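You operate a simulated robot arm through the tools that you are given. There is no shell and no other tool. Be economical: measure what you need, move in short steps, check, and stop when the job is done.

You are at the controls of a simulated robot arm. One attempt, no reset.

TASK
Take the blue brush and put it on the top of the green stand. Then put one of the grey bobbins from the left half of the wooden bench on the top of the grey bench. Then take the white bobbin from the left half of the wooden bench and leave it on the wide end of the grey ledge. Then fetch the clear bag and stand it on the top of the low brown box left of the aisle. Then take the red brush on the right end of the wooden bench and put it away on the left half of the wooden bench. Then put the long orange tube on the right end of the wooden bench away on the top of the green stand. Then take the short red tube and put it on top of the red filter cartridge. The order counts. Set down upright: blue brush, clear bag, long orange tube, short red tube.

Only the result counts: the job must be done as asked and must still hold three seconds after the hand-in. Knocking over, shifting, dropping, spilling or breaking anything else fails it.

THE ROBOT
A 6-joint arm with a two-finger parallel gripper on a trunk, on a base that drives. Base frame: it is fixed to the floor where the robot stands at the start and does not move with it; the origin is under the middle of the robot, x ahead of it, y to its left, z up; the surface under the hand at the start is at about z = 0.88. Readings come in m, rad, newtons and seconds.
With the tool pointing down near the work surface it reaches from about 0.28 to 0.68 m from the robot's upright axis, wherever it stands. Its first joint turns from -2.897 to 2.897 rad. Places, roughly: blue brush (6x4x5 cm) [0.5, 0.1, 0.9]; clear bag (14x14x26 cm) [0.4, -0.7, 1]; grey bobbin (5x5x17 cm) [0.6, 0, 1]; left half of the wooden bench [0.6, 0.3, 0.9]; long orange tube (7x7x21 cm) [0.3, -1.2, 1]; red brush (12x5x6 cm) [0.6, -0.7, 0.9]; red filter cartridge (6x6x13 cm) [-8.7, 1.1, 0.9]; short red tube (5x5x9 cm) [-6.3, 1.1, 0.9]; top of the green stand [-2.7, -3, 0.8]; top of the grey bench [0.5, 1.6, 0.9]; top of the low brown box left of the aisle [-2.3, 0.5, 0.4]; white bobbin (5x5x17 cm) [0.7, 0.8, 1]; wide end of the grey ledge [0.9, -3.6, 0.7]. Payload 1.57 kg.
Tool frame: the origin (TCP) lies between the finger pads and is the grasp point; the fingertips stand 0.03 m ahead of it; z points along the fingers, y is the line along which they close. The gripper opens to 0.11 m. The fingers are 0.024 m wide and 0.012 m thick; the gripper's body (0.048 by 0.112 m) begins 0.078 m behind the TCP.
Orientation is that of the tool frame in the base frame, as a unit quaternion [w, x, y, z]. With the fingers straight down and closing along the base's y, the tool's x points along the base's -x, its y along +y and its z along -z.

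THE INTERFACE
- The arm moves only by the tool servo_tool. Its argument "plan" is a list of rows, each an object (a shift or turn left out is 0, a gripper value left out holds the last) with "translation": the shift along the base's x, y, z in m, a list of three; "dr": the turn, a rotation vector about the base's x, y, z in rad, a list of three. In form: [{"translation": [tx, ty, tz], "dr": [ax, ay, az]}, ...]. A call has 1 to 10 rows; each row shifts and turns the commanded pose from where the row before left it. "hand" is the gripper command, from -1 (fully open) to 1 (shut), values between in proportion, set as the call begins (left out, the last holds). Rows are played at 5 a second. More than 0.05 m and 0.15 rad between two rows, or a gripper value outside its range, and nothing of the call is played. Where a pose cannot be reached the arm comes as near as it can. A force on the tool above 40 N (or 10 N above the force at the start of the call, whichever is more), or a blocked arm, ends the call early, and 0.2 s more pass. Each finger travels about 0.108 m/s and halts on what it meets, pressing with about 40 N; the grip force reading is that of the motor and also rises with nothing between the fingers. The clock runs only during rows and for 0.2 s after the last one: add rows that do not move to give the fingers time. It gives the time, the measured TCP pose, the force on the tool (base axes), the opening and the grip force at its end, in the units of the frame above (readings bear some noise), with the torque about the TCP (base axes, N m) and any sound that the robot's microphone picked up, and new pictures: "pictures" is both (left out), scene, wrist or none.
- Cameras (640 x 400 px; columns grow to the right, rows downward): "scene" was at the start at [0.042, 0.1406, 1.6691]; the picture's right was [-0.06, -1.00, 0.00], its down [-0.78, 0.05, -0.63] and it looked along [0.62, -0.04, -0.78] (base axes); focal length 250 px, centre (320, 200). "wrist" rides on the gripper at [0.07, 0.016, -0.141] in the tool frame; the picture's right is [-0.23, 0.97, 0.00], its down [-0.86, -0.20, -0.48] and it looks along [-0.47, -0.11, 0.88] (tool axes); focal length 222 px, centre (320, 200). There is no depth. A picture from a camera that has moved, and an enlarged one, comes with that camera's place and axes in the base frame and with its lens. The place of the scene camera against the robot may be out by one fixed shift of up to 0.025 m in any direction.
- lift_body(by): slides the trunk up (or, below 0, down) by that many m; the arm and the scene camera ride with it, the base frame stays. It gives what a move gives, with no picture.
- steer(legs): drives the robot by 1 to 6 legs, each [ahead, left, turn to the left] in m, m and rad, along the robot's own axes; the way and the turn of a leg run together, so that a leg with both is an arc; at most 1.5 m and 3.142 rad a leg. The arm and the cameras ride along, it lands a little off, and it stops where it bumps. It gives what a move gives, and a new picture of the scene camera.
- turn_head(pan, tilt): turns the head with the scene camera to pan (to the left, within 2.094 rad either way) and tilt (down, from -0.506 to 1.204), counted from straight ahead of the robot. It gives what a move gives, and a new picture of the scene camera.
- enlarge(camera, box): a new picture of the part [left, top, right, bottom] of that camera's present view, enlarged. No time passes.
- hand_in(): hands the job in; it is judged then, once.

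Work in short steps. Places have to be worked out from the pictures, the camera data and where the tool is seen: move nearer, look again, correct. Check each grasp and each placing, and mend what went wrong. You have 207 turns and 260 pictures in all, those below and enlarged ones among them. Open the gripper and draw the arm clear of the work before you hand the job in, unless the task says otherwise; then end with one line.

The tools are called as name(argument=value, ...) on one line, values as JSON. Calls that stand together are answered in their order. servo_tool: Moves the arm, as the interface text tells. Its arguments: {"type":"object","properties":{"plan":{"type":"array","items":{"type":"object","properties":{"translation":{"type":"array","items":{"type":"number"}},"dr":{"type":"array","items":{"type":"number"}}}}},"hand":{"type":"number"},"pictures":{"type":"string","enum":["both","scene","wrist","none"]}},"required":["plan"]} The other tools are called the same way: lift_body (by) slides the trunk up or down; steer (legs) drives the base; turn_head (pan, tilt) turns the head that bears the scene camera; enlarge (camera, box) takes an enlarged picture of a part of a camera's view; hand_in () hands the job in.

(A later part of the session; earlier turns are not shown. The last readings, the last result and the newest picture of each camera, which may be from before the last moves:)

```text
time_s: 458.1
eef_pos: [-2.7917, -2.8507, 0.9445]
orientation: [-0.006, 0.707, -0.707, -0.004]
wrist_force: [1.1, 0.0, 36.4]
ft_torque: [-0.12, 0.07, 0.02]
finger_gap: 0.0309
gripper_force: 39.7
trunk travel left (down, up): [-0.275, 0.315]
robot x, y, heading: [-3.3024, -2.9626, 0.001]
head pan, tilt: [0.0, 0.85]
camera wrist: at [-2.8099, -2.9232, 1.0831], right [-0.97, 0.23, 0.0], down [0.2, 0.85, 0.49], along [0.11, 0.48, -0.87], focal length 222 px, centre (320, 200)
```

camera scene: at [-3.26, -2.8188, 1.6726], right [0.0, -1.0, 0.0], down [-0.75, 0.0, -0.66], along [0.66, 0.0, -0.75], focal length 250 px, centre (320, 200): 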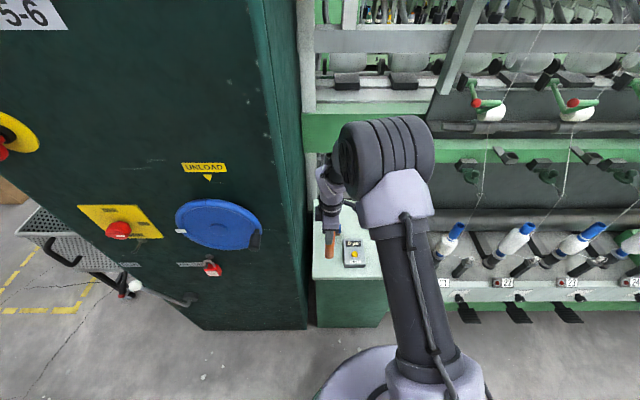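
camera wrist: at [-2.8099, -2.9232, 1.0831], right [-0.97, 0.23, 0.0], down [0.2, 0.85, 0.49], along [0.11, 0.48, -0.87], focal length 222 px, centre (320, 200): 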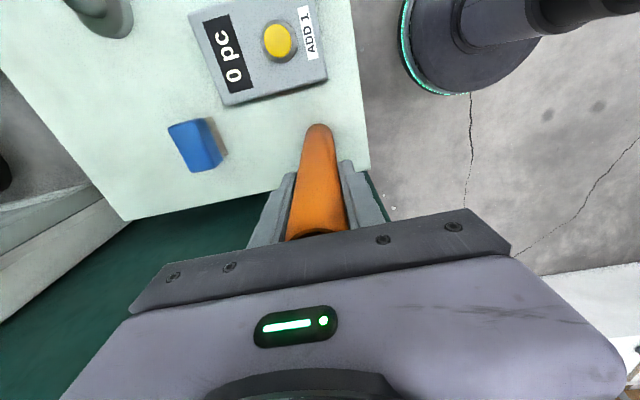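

Firm contact (36 N). Ease up and release partly.

servo_tool(plan=[{"translation": [0, 0, 0.003]}, {"translation": [0, 0, 0.002]}, {}], pictures="none")

servo_tool(plan=[{}, {}, {}], hand=-0.1, pictures="wrist")

```text
time_s: 458.9
eef_pos: [-2.7932, -2.852, 0.9454]
orientation: [0.003, -0.706, 0.708, 0.006]
wrist_force: [0.1, 0.6, 0.2]
ft_torque: [0.01, -0.02, 0.01]
finger_gap: 0.031
gripper_force: 40.1
trunk travel left (down, up): [-0.275, 0.315]
robot x, y, heading: [-3.3003, -2.9648, -0.001]
head pan, tilt: [0.0, 0.85]
```

```text
time_s: 459.7
eef_pos: [-2.7923, -2.8504, 0.9456]
orientation: [0.004, -0.706, 0.708, 0.005]
wrist_force: [-0.4, 0.5, -1.2]
ft_torque: [0.0, -0.02, 0.02]
finger_gap: 0.0606
gripper_force: 0.1
trunk travel left (down, up): [-0.275, 0.315]
robot x, y, heading: [-3.3007, -2.9627, -0.008]
head pan, tilt: [0.0, 0.85]
camera wrist: at [-2.8087, -2.9235, 1.0862], right [-0.97, 0.23, 0.0], down [0.2, 0.85, 0.49], along [0.11, 0.48, -0.87], focal length 222 px, centre (320, 200)
```

wrist: 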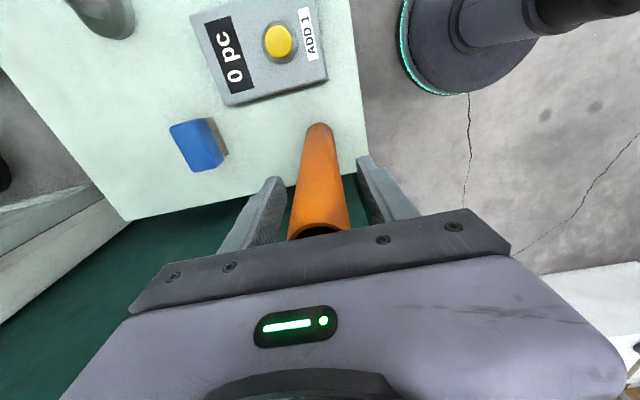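

The tube stands by itself. Rise straight up, then retract.

servo_tool(plan=[{"translation": [0, 0, 0.02]}, {"translation": [0, 0, 0.04]}, {"translation": [0, 0, 0.05]}, {"translation": [0, 0, 0.05]}, {"translation": [0, 0, 0.05]}, {"translation": [0, 0, 0.05]}, {"translation": [0, 0, 0.03]}, {"translation": [-0.04, -0.02, 0]}, {"translation": [-0.04, -0.02, 0]}, {"translation": [-0.02, -0.02, 0]}])

```text
time_s: 461.9
eef_pos: [-2.8937, -2.9113, 1.2355]
orientation: [0.004, -0.707, 0.707, 0.005]
wrist_force: [0.1, -0.2, 0.7]
ft_torque: [0.07, 0.0, 0.02]
finger_gap: 0.0606
gripper_force: 0.1
trunk travel left (down, up): [-0.275, 0.315]
robot x, y, heading: [-3.3056, -2.959, -0.007]
head pan, tilt: [0.0, 0.85]
camera scene: at [-3.2604, -2.8192, 1.6726], right [0.0, -1.0, 0.0], down [-0.75, 0.0, -0.66], along [0.66, 0.0, -0.75], focal length 250 px, centre (320, 200)
camera wrist: at [-2.9106, -2.9835, 1.3755], right [-0.97, 0.23, 0.0], down [0.2, 0.85, 0.49], along [0.11, 0.48, -0.87], focal length 222 px, centre (320, 200)
```

scene: 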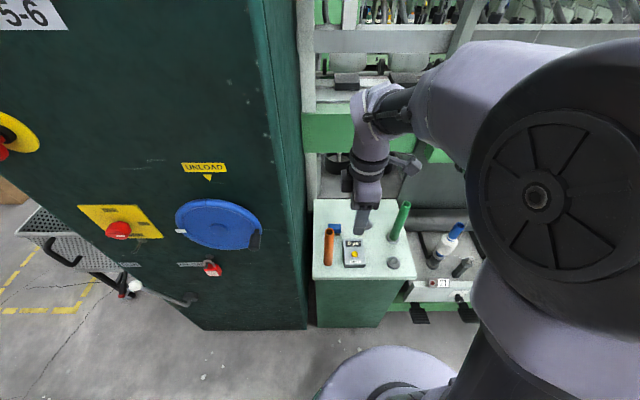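
wrist: 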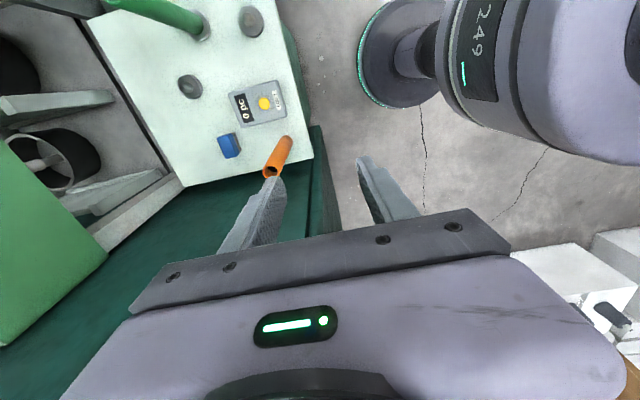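

Both items stand on the green stand. Now to the short red tube at (-6.3,1.1). I drive north between the boxes, then look west.

steer(legs=[[-0.2, 0, 0.007], [0, 0, 1.571], [1.48, -0.12, 0], [1.48, 0, 0], [1.0, 0, 0], [0, 0, 1.571]])

turn_head(pan=0.0, tilt=0.4)

```text
time_s: 490.0
eef_pos: [-3.8351, 0.9253, 1.2351]
orientation: [0.004, 0.676, 0.737, -0.002]
wrist_force: [0.8, 0.4, -0.6]
ft_torque: [0.0, 0.0, 0.02]
finger_gap: 0.0606
gripper_force: 0.1
trunk travel left (down, up): [-0.275, 0.315]
robot x, y, heading: [-3.4292, 1.0175, -3.062]
head pan, tilt: [0.0, 0.85]
camera scene: at [-3.4895, 0.8748, 1.6726], right [-0.08, 1.0, 0.0], down [0.75, 0.06, -0.66], along [-0.66, -0.05, -0.75], focal length 250 px, centre (320, 200)
```

scene: 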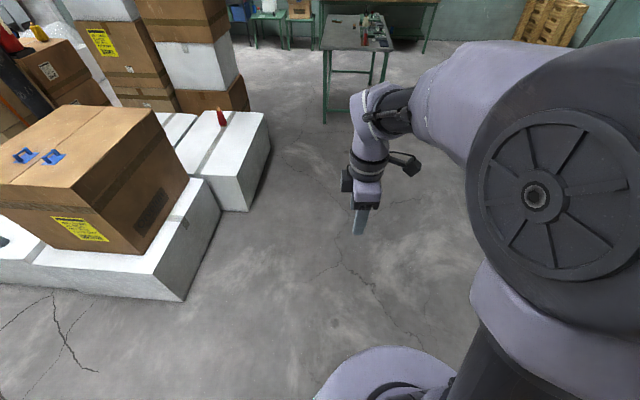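

```text
time_s: 490.9
eef_pos: [-3.8356, 0.9256, 1.2352]
orientation: [0.005, 0.676, 0.737, -0.003]
wrist_force: [0.0, 0.3, -0.3]
ft_torque: [-0.01, 0.0, 0.0]
finger_gap: 0.0604
gripper_force: 0.1
trunk travel left (down, up): [-0.275, 0.315]
robot x, y, heading: [-3.4304, 1.0129, -3.06]
head pan, tilt: [0.0, 0.4]
camera scene: at [-3.504, 0.8737, 1.7116], right [-0.08, 1.0, 0.0], down [0.39, 0.03, -0.92], along [-0.92, -0.08, -0.39], focal length 250 px, centre (320, 200)
```

scene: 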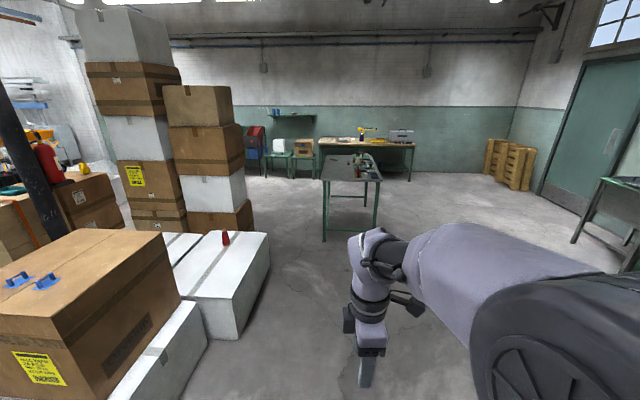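

enlarge(camera="scene", box=[240, 100, 440, 240])

```text
2.86 times, centred on (340, 170) of scene
camera zoom: at [-3.504, 0.8737, 1.7116], right [-0.08, 1.0, 0.0], down [0.39, 0.03, -0.92], along [-0.92, -0.08, -0.39], focal length 714 px, centre (263, 286)
```

zoom: 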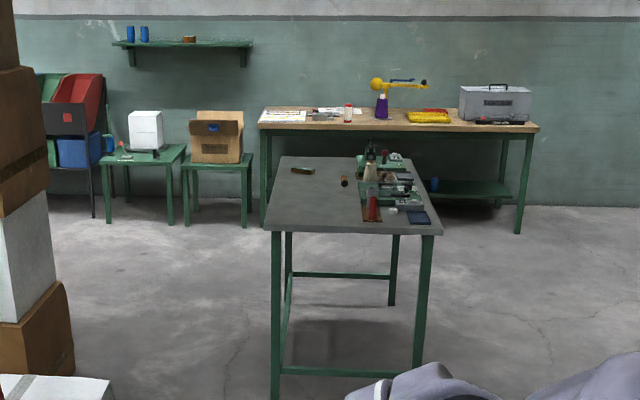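

The red tube is on the grey table near (-6.15,1.07), and the cartridge on the bench by the wall. I drive to about (-5.5,1.05).

steer(legs=[[0, 0, -0.08], [1.5, 0, 0], [0.55, 0, 0]])

turn_head(pan=0.0, tilt=0.75)

enlarge(camera="scene", box=[240, 120, 440, 260])

enlarge(camera="wrist", box=[0, 0, 640, 400])

```text
time_s: 501.5
eef_pos: [-5.893, 0.9457, 1.2338]
orientation: [0.004, 0.705, 0.709, -0.004]
wrist_force: [-0.9, 0.4, 0.7]
ft_torque: [0.01, -0.02, 0.0]
finger_gap: 0.0603
gripper_force: 0.0
trunk travel left (down, up): [-0.275, 0.315]
robot x, y, heading: [-5.4837, 1.0037, -3.14]
head pan, tilt: [0.0, 0.4]
camera scene: at [-5.5676, 0.8661, 1.7116], right [0.0, 1.0, 0.0], down [0.39, 0.0, -0.92], along [-0.92, 0.0, -0.39], focal length 250 px, centre (320, 200)
```

scene: 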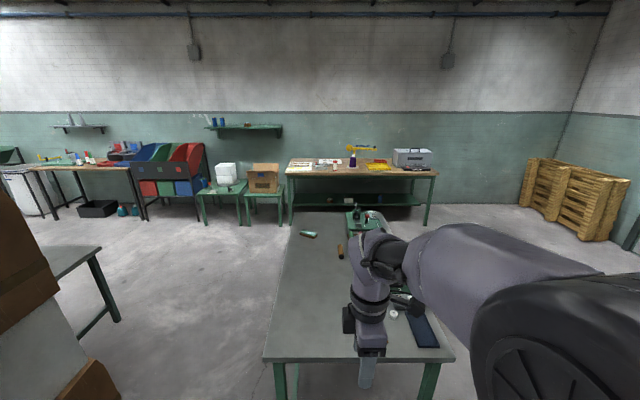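

```text
time_s: 502.4
eef_pos: [-5.8928, 0.945, 1.2352]
orientation: [0.005, 0.705, 0.709, -0.004]
wrist_force: [-0.4, -0.5, -0.5]
ft_torque: [-0.02, 0.0, -0.01]
finger_gap: 0.0604
gripper_force: 0.0
trunk travel left (down, up): [-0.275, 0.315]
robot x, y, heading: [-5.4771, 1.0018, -3.143]
head pan, tilt: [0.0, 0.75]
camera scene: at [-5.5572, 0.8661, 1.6806], right [0.0, 1.0, 0.0], down [0.68, 0.0, -0.73], along [-0.73, 0.0, -0.68], focal length 250 px, centre (320, 200)
```

scene: 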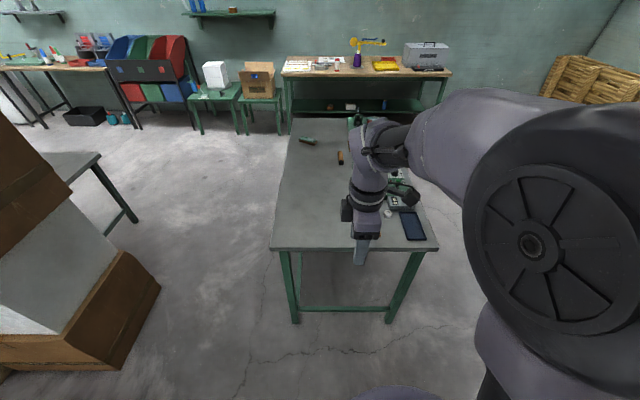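

```text
2.86 times, centred on (340, 190) of scene
camera zoom: at [-5.5572, 0.8661, 1.6806], right [0.0, 1.0, 0.0], down [0.68, 0.0, -0.73], along [-0.73, 0.0, -0.68], focal length 714 px, centre (263, 229)
```

zoom: 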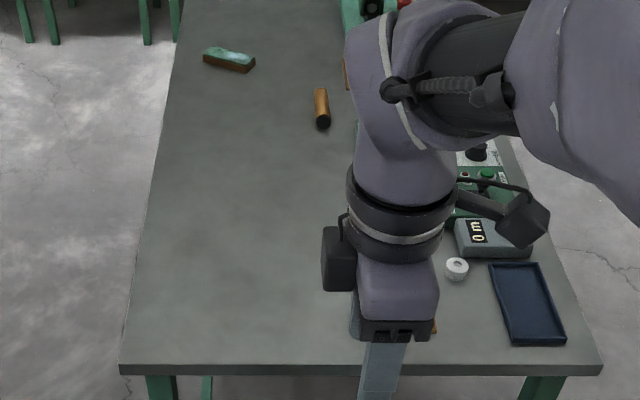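

```text
1.00 times, centred on (320, 200) of wrist (not enlarged: the box is as wide or as high as the picture)
camera zoom: at [-5.8772, 1.0165, 1.3752], right [0.97, -0.22, 0.0], down [-0.2, -0.85, 0.49], along [-0.11, -0.48, -0.87], focal length 222 px, centre (320, 200)
```

zoom: 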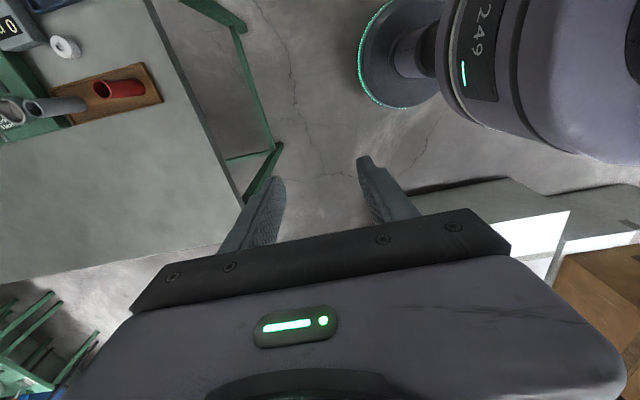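

Red tube at (-6.24,1.076), grey tube 13 cm behind it. I drive 0.15 m ahead and move over with partial opening.

steer(legs=[[0.15, 0, 0]])

servo_tool(plan=[{"translation": [-0.035, 0.03, 0]}, {"translation": [-0.035, 0.03, 0]}, {"translation": [-0.035, 0.03, 0]}, {"translation": [-0.035, 0.025, 0]}, {"translation": [-0.03, 0.015, 0]}, {"translation": [-0.02, 0, -0.03]}, {"translation": [0, 0, -0.05]}, {}], hand=-0.6)

```text
time_s: 503.8
eef_pos: [-6.0446, 0.944, 1.2348]
orientation: [0.005, 0.705, 0.709, -0.004]
wrist_force: [-0.2, -0.6, 0.0]
ft_torque: [0.03, -0.07, 0.02]
finger_gap: 0.0606
gripper_force: 0.1
trunk travel left (down, up): [-0.275, 0.315]
robot x, y, heading: [-5.6277, 1.0007, -3.136]
head pan, tilt: [0.0, 0.75]
camera scene: at [-5.7094, 0.8654, 1.6805], right [0.0, 1.0, 0.0], down [0.68, 0.0, -0.73], along [-0.73, 0.0, -0.68], focal length 250 px, centre (320, 200)
```

scene: 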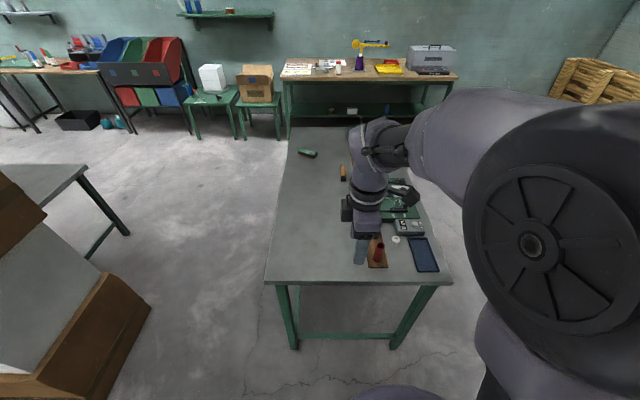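

```text
time_s: 505.6
eef_pos: [-6.2339, 1.072, 1.1542]
orientation: [0.005, 0.704, 0.71, -0.003]
wrist_force: [-0.3, 0.6, -0.3]
ft_torque: [-0.04, 0.01, -0.01]
finger_gap: 0.0879
gripper_force: 0.0
trunk travel left (down, up): [-0.275, 0.315]
robot x, y, heading: [-5.6297, 0.9968, -3.139]
head pan, tilt: [0.0, 0.75]
camera scene: at [-5.7078, 0.8654, 1.6806], right [0.0, 1.0, 0.0], down [0.68, 0.0, -0.73], along [-0.73, 0.0, -0.68], focal length 250 px, centre (320, 200)
camera wrist: at [-6.2186, 1.1429, 1.2947], right [0.98, -0.22, 0.0], down [-0.19, -0.85, 0.49], along [-0.1, -0.48, -0.87], focal length 222 px, centre (320, 200)
```

scene: 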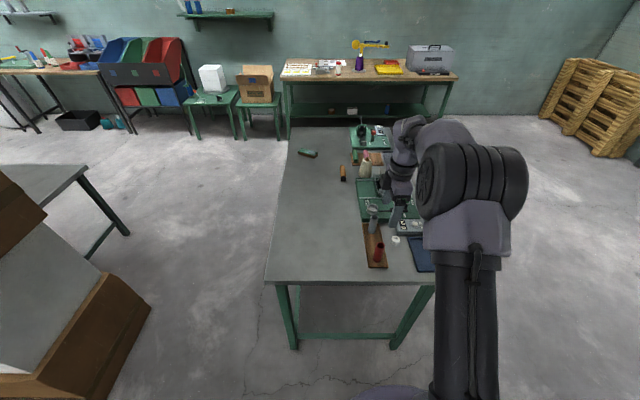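
wrist: 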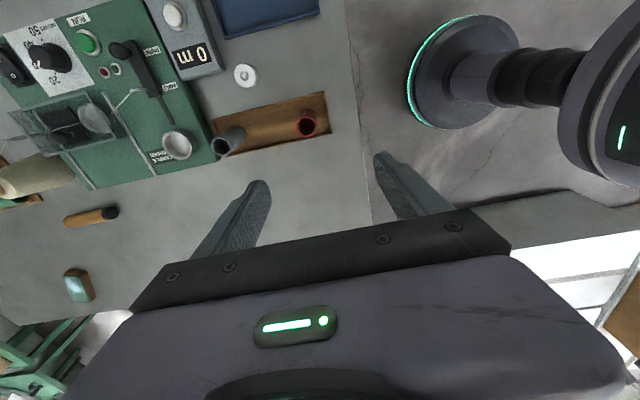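

Red tube (-6.248,1.084). Shift and descend.

servo_tool(plan=[{"translation": [-0.013, 0.012, -0.04]}, {"translation": [0, 0, -0.05]}, {"translation": [0, 0, -0.05]}, {"translation": [0, 0, -0.04]}, {}], pictures="wrist")

```text
time_s: 506.8
eef_pos: [-6.2417, 1.0844, 0.9784]
orientation: [0.004, 0.704, 0.71, -0.004]
wrist_force: [-0.7, -0.1, 0.6]
ft_torque: [0.0, -0.01, -0.01]
finger_gap: 0.0882
gripper_force: 0.0
trunk travel left (down, up): [-0.275, 0.315]
robot x, y, heading: [-5.6326, 1.0015, -3.143]
head pan, tilt: [0.0, 0.75]
camera wrist: at [-6.228, 1.1548, 1.1189], right [0.98, -0.22, 0.0], down [-0.19, -0.85, 0.49], along [-0.1, -0.48, -0.87], focal length 222 px, centre (320, 200)
```

wrist: 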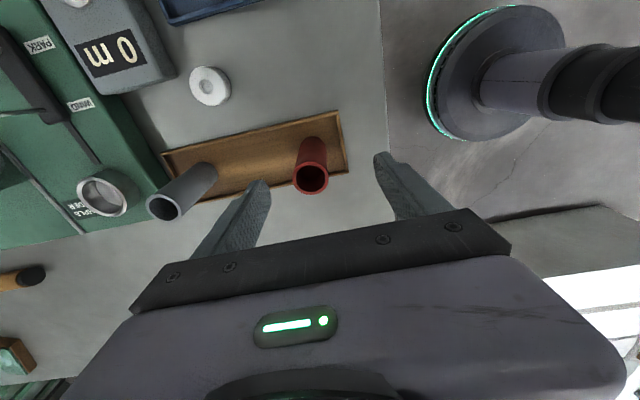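

servo_tool(plan=[{"translation": [-0.005, 0.001, -0.025]}, {"translation": [0, 0, -0.018]}, {}], pictures="wrist")

```text
time_s: 507.6
eef_pos: [-6.2495, 1.0845, 0.9341]
orientation: [0.005, 0.704, 0.71, -0.004]
wrist_force: [-0.1, 0.6, 0.3]
ft_torque: [-0.01, 0.01, 0.03]
finger_gap: 0.088
gripper_force: 0.2
trunk travel left (down, up): [-0.275, 0.315]
robot x, y, heading: [-5.6341, 1.001, -3.139]
head pan, tilt: [0.0, 0.75]
camera wrist: at [-6.2354, 1.1543, 1.075], right [0.98, -0.22, 0.0], down [-0.19, -0.85, 0.49], along [-0.1, -0.48, -0.87], focal length 222 px, centre (320, 200)
```

wrist: 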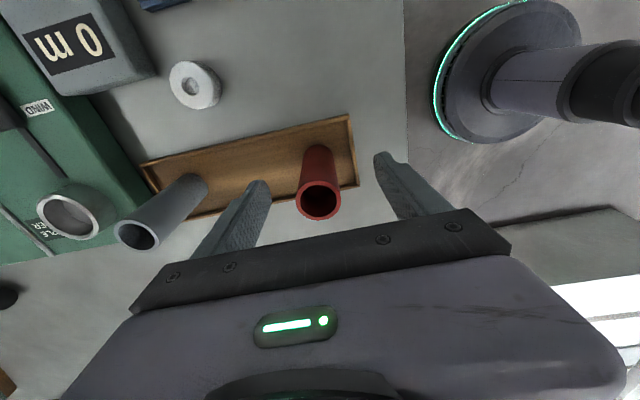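

Tube top z≈0.952. Lower slightly more and close.

servo_tool(plan=[{"translation": [0, 0, -0.008]}, {}], pictures="none")

servo_tool(plan=[{}, {}, {}, {}, {}], hand=1, pictures="none")

servo_tool(plan=[{"translation": [0, 0, 0.03]}, {"translation": [0, 0, 0.05]}, {"translation": [0, 0, 0.05]}, {"translation": [0, 0, 0.05]}, {"translation": [0, 0, 0.05]}, {"translation": [0, 0, 0.04]}, {"translation": [0.05, 0, 0]}, {"translation": [0.05, 0, 0]}, {"translation": [0.05, 0, 0]}])

```text
time_s: 508.1
eef_pos: [-6.2495, 1.0851, 0.9263]
orientation: [0.004, 0.705, 0.709, -0.004]
wrist_force: [0.4, -0.3, 1.0]
ft_torque: [-0.01, 0.01, 0.02]
finger_gap: 0.088
gripper_force: 0.0
trunk travel left (down, up): [-0.275, 0.315]
robot x, y, heading: [-5.6329, 1.0021, -3.138]
head pan, tilt: [0.0, 0.75]
```

```text
time_s: 509.4
eef_pos: [-6.2499, 1.0855, 0.9252]
orientation: [0.005, 0.705, 0.71, -0.004]
wrist_force: [0.5, -0.3, -0.2]
ft_torque: [0.02, -0.05, -0.01]
finger_gap: 0.0304
gripper_force: 38.9
trunk travel left (down, up): [-0.275, 0.315]
robot x, y, heading: [-5.6339, 1.0006, -3.139]
head pan, tilt: [0.0, 0.75]
```

```text
time_s: 511.4
eef_pos: [-6.1001, 1.09, 1.1973]
orientation: [0.003, 0.704, 0.71, -0.005]
wrist_force: [0.1, -0.1, -0.7]
ft_torque: [0.06, -0.01, 0.03]
finger_gap: 0.0305
gripper_force: 39.4
trunk travel left (down, up): [-0.275, 0.315]
robot x, y, heading: [-5.6281, 0.9986, -3.141]
head pan, tilt: [0.0, 0.75]
camera scene: at [-5.706, 0.8653, 1.6807], right [0.0, 1.0, 0.0], down [0.68, 0.0, -0.73], along [-0.73, 0.0, -0.68], focal length 250 px, centre (320, 200)
camera wrist: at [-6.0853, 1.1595, 1.3369], right [0.98, -0.22, 0.0], down [-0.19, -0.85, 0.49], along [-0.11, -0.48, -0.87], focal length 222 px, centre (320, 200)
```

scene: 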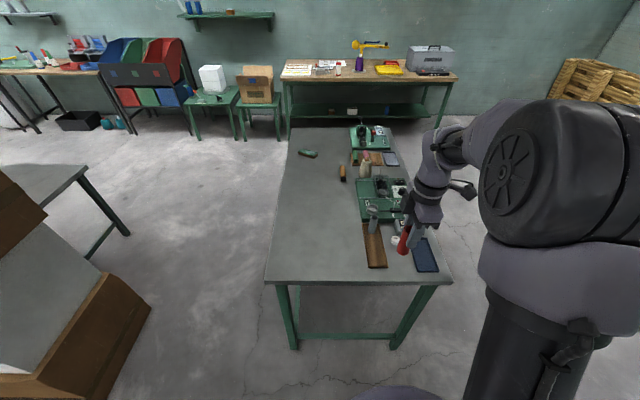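
wrist: 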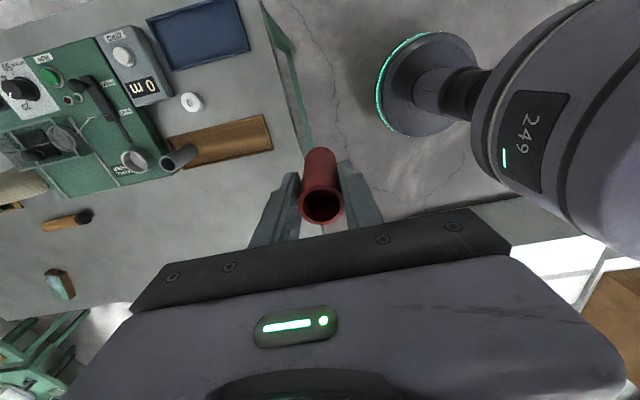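

Gripped. The cartridge is near (-8.55,1.07) on the wall bench. I retract a bit more and drive around the table's right side.

servo_tool(plan=[{"translation": [0.045, -0.02, 0.02]}, {"translation": [0.045, -0.02, 0.02]}, {}], pictures="none")

steer(legs=[[0, -1.05, 0], [1.5, 0, 0], [0.5, 0, 0]])

```text
refused: row 1 steps farther than a row can; nothing moved
```

```text
time_s: 526.6
eef_pos: [-8.1405, 2.2588, 1.1961]
orientation: [0.005, 0.725, 0.689, -0.003]
wrist_force: [-0.3, -0.4, -0.5]
ft_torque: [-0.02, -0.02, -0.02]
finger_gap: 0.0301
gripper_force: 39.6
trunk travel left (down, up): [-0.275, 0.315]
robot x, y, heading: [-7.6775, 2.1387, 3.088]
head pan, tilt: [0.0, 0.75]
camera scene: at [-7.7607, 2.0114, 1.6805], right [0.05, 1.0, 0.0], down [0.68, -0.04, -0.73], along [-0.73, 0.04, -0.68], focal length 250 px, centre (320, 200)
```

scene: 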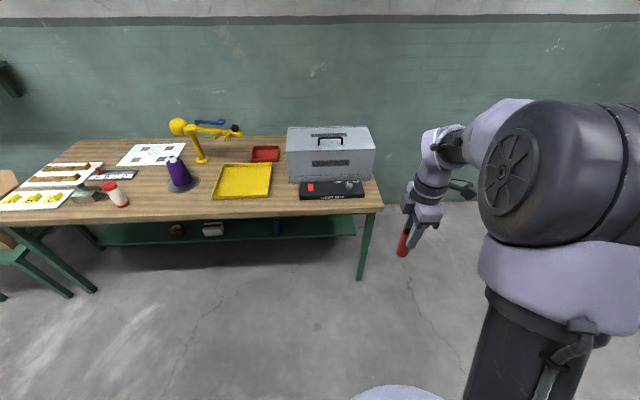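

The cartridge (white body, red cap) is near (-8.64,1.13), front edge of bench at x≈-8.53. I straighten, strafe left 1.0 m, and approach a bit.

steer(legs=[[0, 0, 0.053], [0, 1.0, 0], [0.3, 0, 0]])

enlarge(camera="scene", box=[240, 130, 480, 290])

enlarge(camera="wrist", box=[0, 0, 640, 400])

```text
time_s: 533.8
eef_pos: [-8.4395, 1.2267, 1.1959]
orientation: [0.005, 0.7, 0.714, -0.004]
wrist_force: [-0.9, -0.3, -1.3]
ft_torque: [0.0, -0.01, 0.01]
finger_gap: 0.03
gripper_force: 39.4
trunk travel left (down, up): [-0.275, 0.315]
robot x, y, heading: [-7.9683, 1.1442, -3.13]
head pan, tilt: [0.0, 0.75]
camera scene: at [-8.042, 1.0077, 1.6805], right [-0.02, 1.0, 0.0], down [0.68, 0.01, -0.73], along [-0.73, -0.01, -0.68], focal length 250 px, centre (320, 200)
```

scene: 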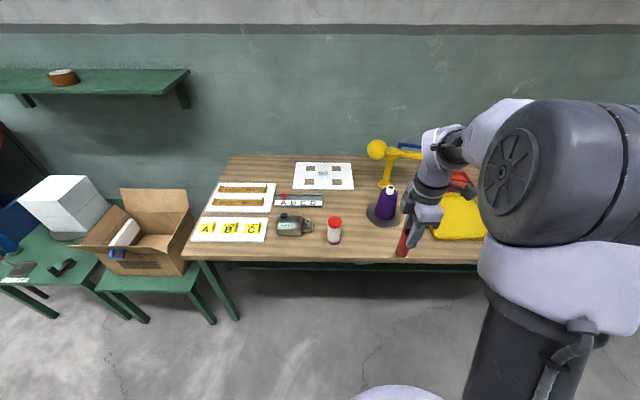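

```text
2.50 times, centred on (360, 210) of scene
camera zoom: at [-8.042, 1.0077, 1.6805], right [-0.02, 1.0, 0.0], down [0.68, 0.01, -0.73], along [-0.73, -0.01, -0.68], focal length 624 px, centre (220, 175)
```

zoom: 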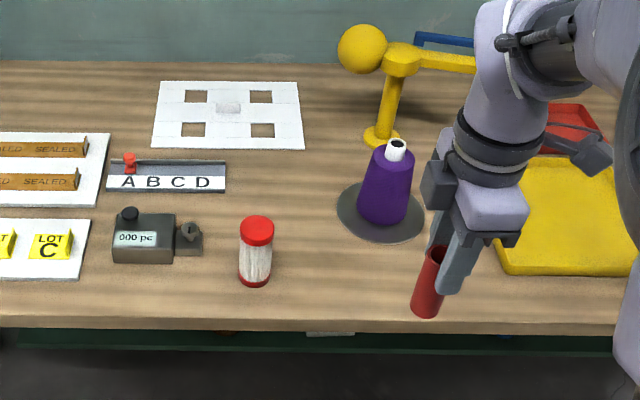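

```text
1.00 times, centred on (320, 200) of wrist (not enlarged: the box is as wide or as high as the picture)
camera zoom: at [-8.4248, 1.2973, 1.3358], right [0.98, -0.21, 0.0], down [-0.18, -0.85, 0.49], along [-0.1, -0.48, -0.87], focal length 222 px, centre (320, 200)
```

zoom: 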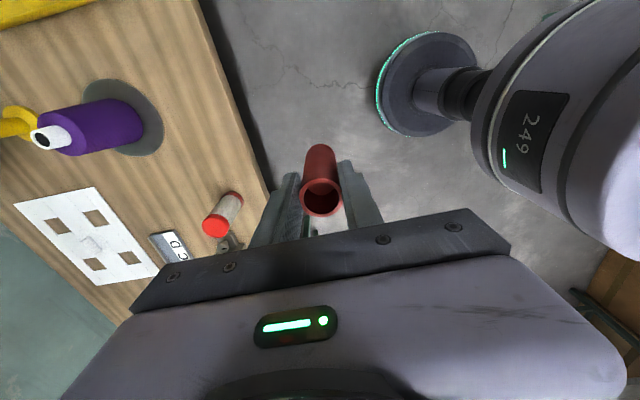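

Triangulating both cameras: cartridge at (-8.715,1.06), top z≈0.94 (bench ≈0.81). I align y first, then drive 0.17 m closer and re-measure.

servo_tool(plan=[{"translation": [0, -0.045, 0]}, {"translation": [0, -0.045, 0]}, {"translation": [0, -0.045, 0]}, {"translation": [0, -0.03, 0]}], pictures="none")

steer(legs=[[0.17, 0, 0]])

servo_tool(plan=[{"translation": [-0.02, 0, -0.02]}, {}], pictures="wrist")

enlarge(camera="scene", box=[240, 130, 480, 290])

```text
time_s: 534.8
eef_pos: [-8.4373, 1.0621, 1.1975]
orientation: [0.004, 0.7, 0.714, -0.004]
wrist_force: [-0.2, -0.1, -1.1]
ft_torque: [0.02, 0.02, 0.0]
finger_gap: 0.0303
gripper_force: 39.4
trunk travel left (down, up): [-0.275, 0.315]
robot x, y, heading: [-7.9639, 1.1458, -3.123]
head pan, tilt: [0.0, 0.75]
```

```text
time_s: 536.3
eef_pos: [-8.6051, 1.0615, 1.1973]
orientation: [0.005, 0.701, 0.713, -0.004]
wrist_force: [-0.4, -0.7, -1.1]
ft_torque: [-0.02, -0.04, 0.0]
finger_gap: 0.03
gripper_force: 39.2
trunk travel left (down, up): [-0.275, 0.315]
robot x, y, heading: [-8.1361, 1.14, -3.126]
head pan, tilt: [0.0, 0.75]
camera scene: at [-8.2095, 1.0053, 1.6805], right [-0.01, 1.0, 0.0], down [0.68, 0.01, -0.73], along [-0.73, -0.01, -0.68], focal length 250 px, centre (320, 200)
```

scene: 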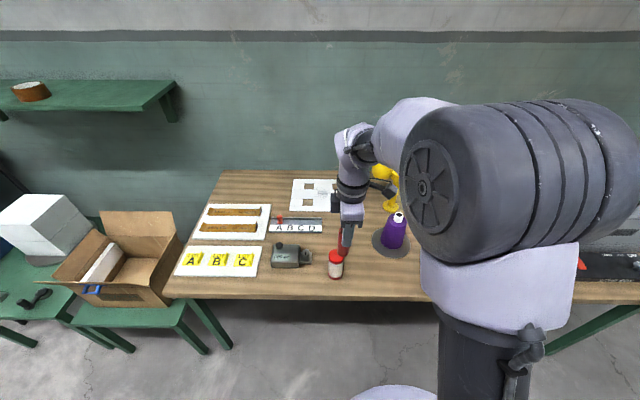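

```text
time_s: 536.9
eef_pos: [-8.6234, 1.0614, 1.1759]
orientation: [0.004, 0.7, 0.714, -0.004]
wrist_force: [0.8, 0.1, -0.4]
ft_torque: [-0.02, 0.01, -0.03]
finger_gap: 0.0303
gripper_force: 39.5
trunk travel left (down, up): [-0.275, 0.315]
robot x, y, heading: [-8.137, 1.1421, -3.129]
head pan, tilt: [0.0, 0.75]
camera wrist: at [-8.6092, 1.1332, 1.3167], right [0.98, -0.21, 0.0], down [-0.18, -0.85, 0.49], along [-0.1, -0.48, -0.87], focal length 222 px, centre (320, 200)
```

wrist: 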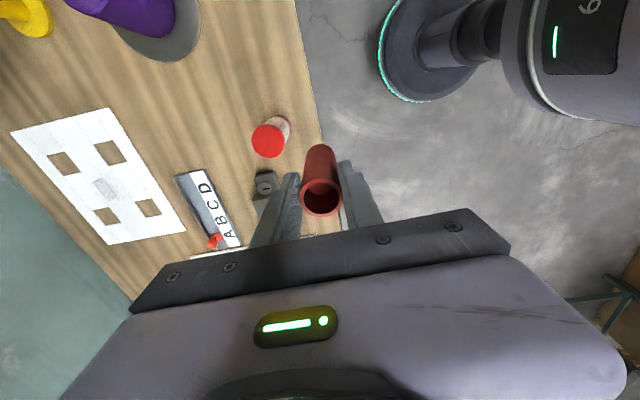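

```text
2.50 times, centred on (360, 210) of scene
camera zoom: at [-8.2069, 1.0054, 1.6807], right [-0.01, 1.0, 0.0], down [0.68, 0.01, -0.73], along [-0.73, -0.01, -0.68], focal length 624 px, centre (220, 175)
```

zoom: 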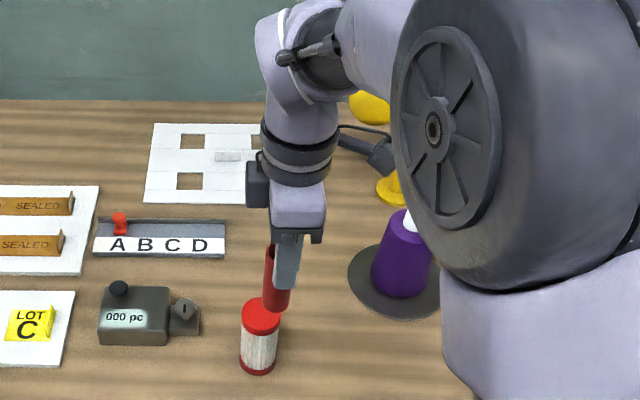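

Both cameras agree: cap centre (-8.712,1.056), z≈0.935. I move above it and descend to leave ~3 cm clearance.

servo_tool(plan=[{"translation": [-0.045, -0.003, 0]}, {"translation": [-0.044, -0.002, 0]}, {"translation": [0, 0, -0.05]}, {"translation": [0, 0, -0.05]}, {"translation": [0, 0, -0.035]}, {}])

enlarge(camera="scene", box=[280, 190, 400, 300])

enlarge(camera="wrist", box=[240, 60, 400, 240])

```text
time_s: 538.3
eef_pos: [-8.7127, 1.0576, 1.0398]
orientation: [0.004, 0.701, 0.713, -0.004]
wrist_force: [1.0, -0.8, -0.1]
ft_torque: [-0.02, 0.02, 0.02]
finger_gap: 0.0303
gripper_force: 39.4
trunk travel left (down, up): [-0.275, 0.315]
robot x, y, heading: [-8.133, 1.1437, -3.129]
head pan, tilt: [0.0, 0.75]
camera scene: at [-8.208, 1.0054, 1.6806], right [-0.01, 1.0, 0.0], down [0.68, 0.01, -0.73], along [-0.73, -0.01, -0.68], focal length 250 px, centre (320, 200)
camera wrist: at [-8.6992, 1.1287, 1.181], right [0.98, -0.21, 0.0], down [-0.18, -0.85, 0.49], along [-0.1, -0.48, -0.87], focal length 222 px, centre (320, 200)
```

scene: 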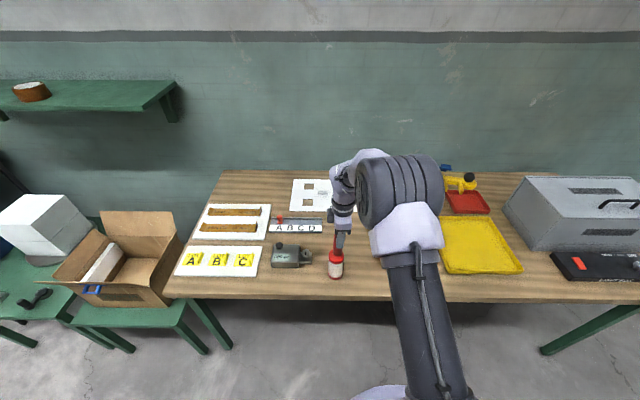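
wrist: 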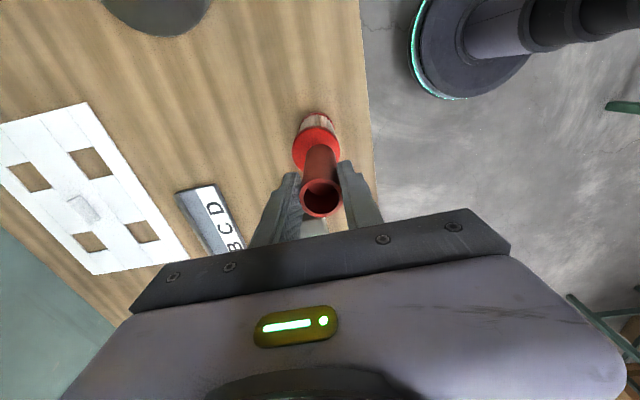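

```text
3.64 times, centred on (340, 245) of scene
camera zoom: at [-8.208, 1.0054, 1.6806], right [-0.01, 1.0, 0.0], down [0.68, 0.01, -0.73], along [-0.73, -0.01, -0.68], focal length 908 px, centre (247, 36)
```

zoom: 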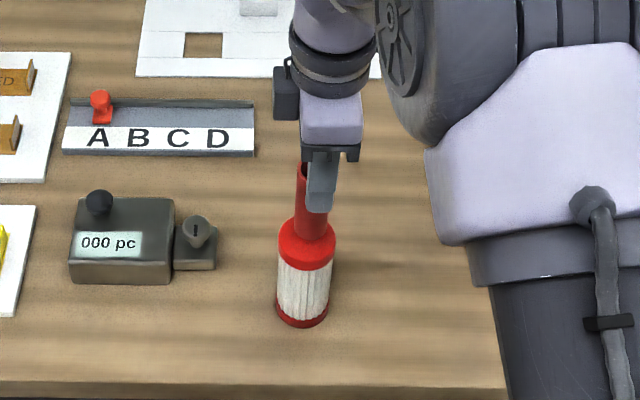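

```text
2.22 times, centred on (320, 150) of wrist
camera zoom: at [-8.6992, 1.1287, 1.181], right [0.98, -0.21, 0.0], down [-0.18, -0.85, 0.49], along [-0.1, -0.48, -0.87], focal length 494 px, centre (320, 311)
```

zoom: 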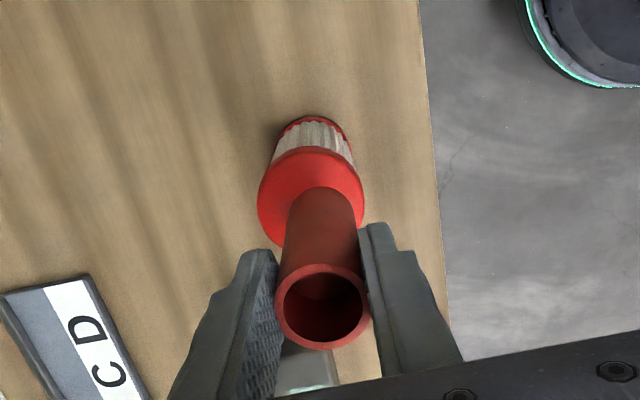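

The tube is ~0.8 cm toward +x of the cap's centre. I correct x by -8 mm and lower slowly to contact.

servo_tool(plan=[{"translation": [-0.008, 0, 0]}, {"translation": [0, 0, -0.01]}, {"translation": [0, 0, -0.006]}, {"translation": [0, 0, -0.003]}, {"translation": [0, 0, -0.003]}, {"translation": [0, 0, -0.002]}, {}], pictures="wrist")

enlarge(camera="scene", box=[280, 190, 400, 300])

```text
time_s: 539.9
eef_pos: [-8.7223, 1.0554, 1.0161]
orientation: [0.005, 0.701, 0.713, -0.004]
wrist_force: [-0.4, 0.5, 1.3]
ft_torque: [-0.01, 0.04, -0.03]
finger_gap: 0.03
gripper_force: 39.5
trunk travel left (down, up): [-0.275, 0.315]
robot x, y, heading: [-8.1343, 1.1385, -3.125]
head pan, tilt: [0.0, 0.75]
camera wrist: at [-8.7085, 1.1277, 1.157], right [0.98, -0.21, 0.0], down [-0.18, -0.85, 0.49], along [-0.1, -0.48, -0.87], focal length 222 px, centre (320, 200)
```

wrist: 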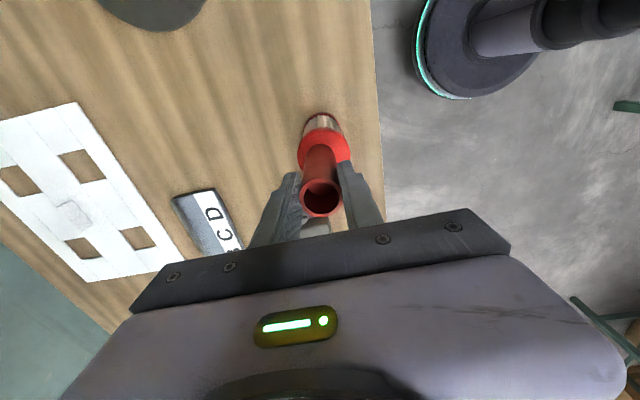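

```text
3.64 times, centred on (340, 245) of scene
camera zoom: at [-8.2082, 1.0053, 1.6806], right [-0.01, 1.0, 0.0], down [0.68, 0.01, -0.73], along [-0.73, -0.01, -0.68], focal length 908 px, centre (247, 36)
```

zoom: 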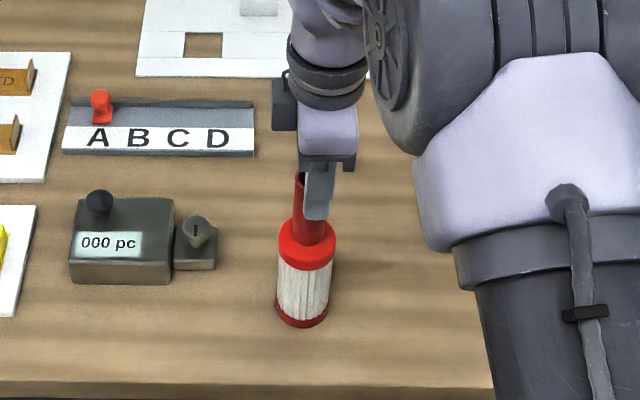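

enlarge(camera="wrist", box=[260, 80, 380, 220])

servo_tool(plan=[{"translation": [0, 0, -0.002]}, {"translation": [0, 0, -0.002]}, {"translation": [0, 0, -0.002]}, {"translation": [0, 0, -0.002]}, {}], pictures="none")

```text
2.86 times, centred on (320, 150) of wrist
camera zoom: at [-8.7085, 1.1277, 1.157], right [0.98, -0.21, 0.0], down [-0.18, -0.85, 0.49], along [-0.1, -0.48, -0.87], focal length 635 px, centre (320, 343)
```

zoom: 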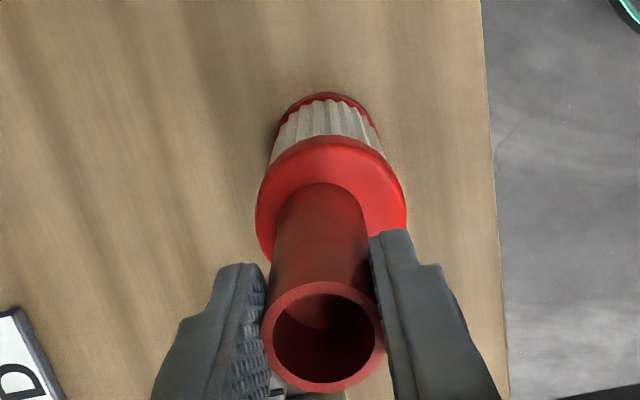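

```text
time_s: 540.8
eef_pos: [-8.7244, 1.0559, 1.0143]
orientation: [0.002, 0.701, 0.713, -0.009]
wrist_force: [4.2, 1.7, 19.8]
ft_torque: [0.04, -0.7, -0.01]
finger_gap: 0.0301
gripper_force: 39.5
trunk travel left (down, up): [-0.275, 0.315]
robot x, y, heading: [-8.1359, 1.1388, -3.13]
head pan, tilt: [0.0, 0.75]
stopped in row 4: the force on the tool passed its limit at 42 N (the readings are from after the stop); the commanded pose is now the measured one
```

Contact found at z≈1.014. The tube sits ~7 mm toward -y and 4 mm toward -x of the centre; I lift slightly, correct, and set down again.

servo_tool(plan=[{"translation": [0, 0, 0.005]}, {"translation": [0.004, 0.006, 0]}, {}, {"translation": [0, 0, -0.002]}, {"translation": [0, 0, -0.002]}, {}], pictures="none")

enlarge(camera="wrist", box=[260, 80, 380, 220])

enlarge(camera="scene", box=[300, 210, 370, 290])

```text
time_s: 542.2
eef_pos: [-8.7197, 1.062, 1.0143]
orientation: [0.003, 0.701, 0.713, -0.007]
wrist_force: [-0.4, -0.2, 16.6]
ft_torque: [-0.06, -0.11, -0.03]
finger_gap: 0.0301
gripper_force: 39.3
trunk travel left (down, up): [-0.275, 0.315]
robot x, y, heading: [-8.1353, 1.144, -3.127]
head pan, tilt: [0.0, 0.75]
```

```text
2.86 times, centred on (320, 150) of wrist
camera zoom: at [-8.7045, 1.1332, 1.1549], right [0.98, -0.21, 0.0], down [-0.18, -0.85, 0.49], along [-0.11, -0.48, -0.87], focal length 635 px, centre (320, 343)
```

zoom: 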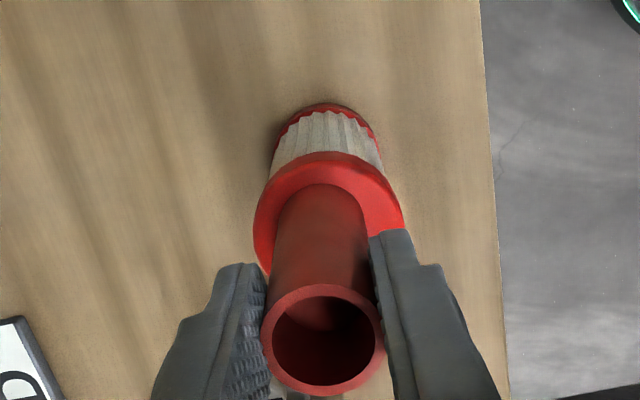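

```text
5.00 times, centred on (335, 250) of scene
camera zoom: at [-8.2066, 1.0056, 1.6808], right [-0.01, 1.0, 0.0], down [0.68, 0.01, -0.73], along [-0.73, -0.01, -0.68], focal length 1249 px, centre (245, -50)
```

zoom: 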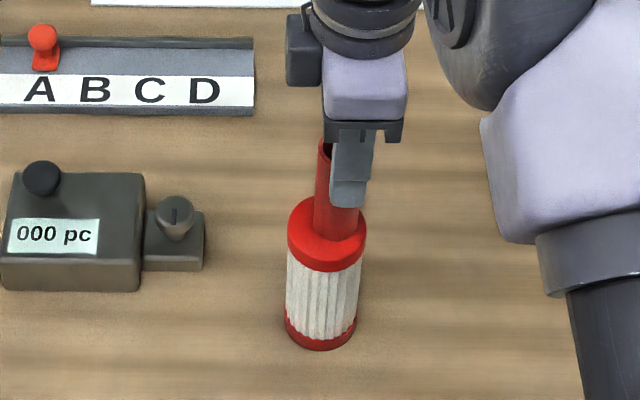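

Both views show the tube well inside the cap (within ~5 mm of centre). Ease the load and open.

servo_tool(plan=[{"translation": [0, 0, 0.002]}, {}], pictures="none")

servo_tool(plan=[{}, {}, {}, {}], hand=-0.2)

enlarge(camera="scene", box=[300, 210, 370, 290])

```text
time_s: 542.8
eef_pos: [-8.72, 1.0614, 1.0146]
orientation: [0.003, 0.701, 0.713, -0.006]
wrist_force: [0.1, 0.2, -1.0]
ft_torque: [0.01, -0.02, 0.03]
finger_gap: 0.0303
gripper_force: 39.1
trunk travel left (down, up): [-0.275, 0.315]
robot x, y, heading: [-8.1341, 1.1417, -3.127]
head pan, tilt: [0.0, 0.75]
```

```text
time_s: 543.8
eef_pos: [-8.7188, 1.0621, 1.016]
orientation: [0.002, 0.701, 0.713, -0.006]
wrist_force: [-0.5, 0.3, -0.7]
ft_torque: [0.0, 0.01, -0.03]
finger_gap: 0.0659
gripper_force: 0.1
trunk travel left (down, up): [-0.275, 0.315]
robot x, y, heading: [-8.1327, 1.1403, -3.128]
head pan, tilt: [0.0, 0.75]
camera scene: at [-8.2082, 1.0053, 1.6806], right [-0.01, 1.0, 0.0], down [0.68, 0.01, -0.73], along [-0.73, -0.01, -0.68], focal length 250 px, centre (320, 200)
camera wrist: at [-8.7051, 1.1325, 1.1561], right [0.98, -0.21, 0.0], down [-0.18, -0.85, 0.49], along [-0.1, -0.48, -0.87], focal length 222 px, centre (320, 200)
```

scene: 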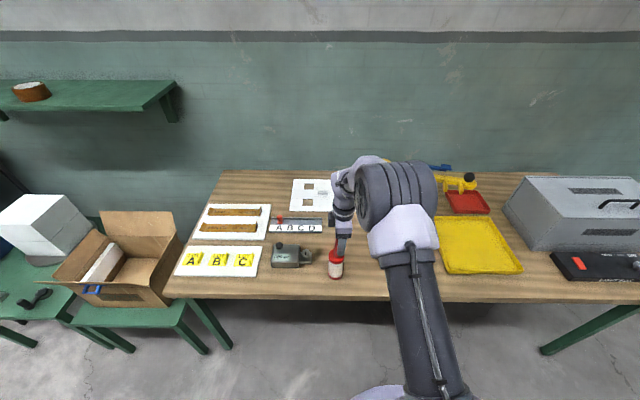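
wrist: 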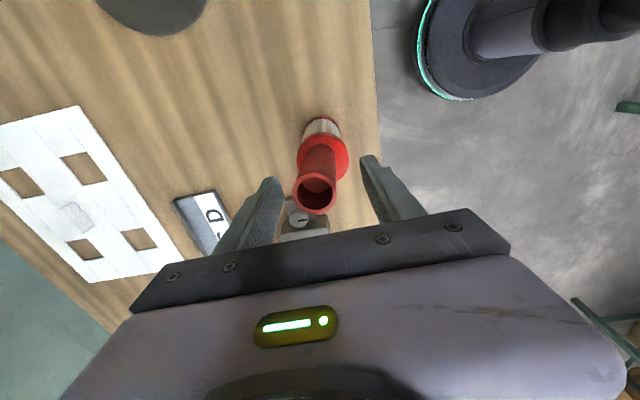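

```text
5.00 times, centred on (335, 250) of scene
camera zoom: at [-8.2082, 1.0053, 1.6806], right [-0.01, 1.0, 0.0], down [0.68, 0.01, -0.73], along [-0.73, -0.01, -0.68], focal length 1249 px, centre (245, -50)
```

zoom: 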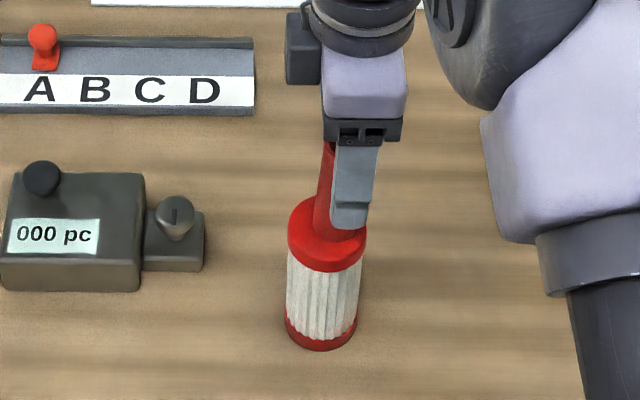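

The tube stands on the cartridge. Rise straight up and look.

servo_tool(plan=[{"translation": [0, 0, 0.02]}, {"translation": [0, 0, 0.03]}, {"translation": [0, 0, 0.04]}, {"translation": [0, 0, 0.05]}, {"translation": [0, 0, 0.05]}, {"translation": [0.045, 0, 0.01]}, {"translation": [0.045, 0, 0]}, {"translation": [0.045, 0, 0]}])

enlarge(camera="scene", box=[290, 200, 390, 290])

```text
time_s: 545.6
eef_pos: [-8.5845, 1.0621, 1.2176]
orientation: [0.003, 0.701, 0.713, -0.006]
wrist_force: [0.9, -0.3, 0.5]
ft_torque: [-0.01, 0.03, -0.02]
finger_gap: 0.0661
gripper_force: 0.1
trunk travel left (down, up): [-0.275, 0.315]
robot x, y, heading: [-8.1351, 1.1393, -3.129]
head pan, tilt: [0.0, 0.75]
camera scene: at [-8.2061, 1.0054, 1.6807], right [-0.01, 1.0, 0.0], down [0.68, 0.01, -0.73], along [-0.73, -0.01, -0.68], focal length 250 px, centre (320, 200)
camera wrist: at [-8.5692, 1.1332, 1.3567], right [0.98, -0.21, 0.0], down [-0.18, -0.85, 0.49], along [-0.1, -0.48, -0.87], focal length 222 px, centre (320, 200)
```

scene: 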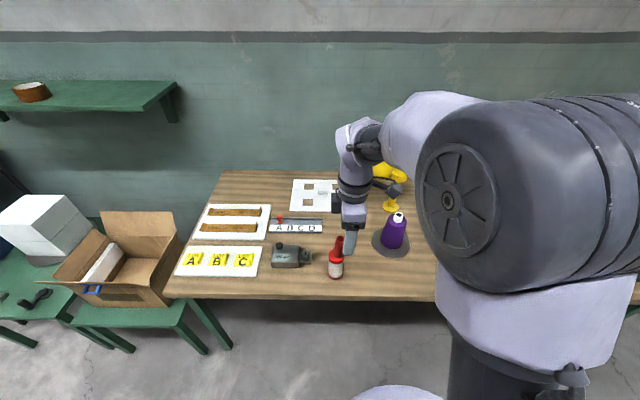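
wrist: 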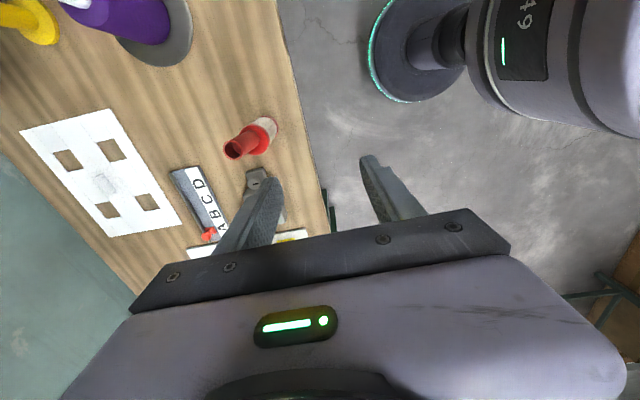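

```text
4.44 times, centred on (340, 245) of scene
camera zoom: at [-8.2061, 1.0054, 1.6807], right [-0.01, 1.0, 0.0], down [0.68, 0.01, -0.73], along [-0.73, -0.01, -0.68], focal length 1110 px, centre (231, 0)
```

zoom: 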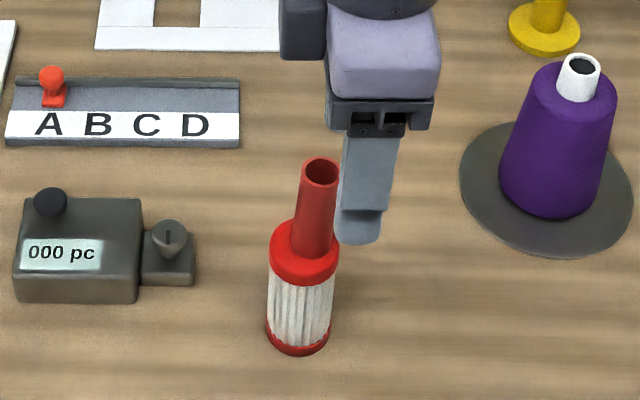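

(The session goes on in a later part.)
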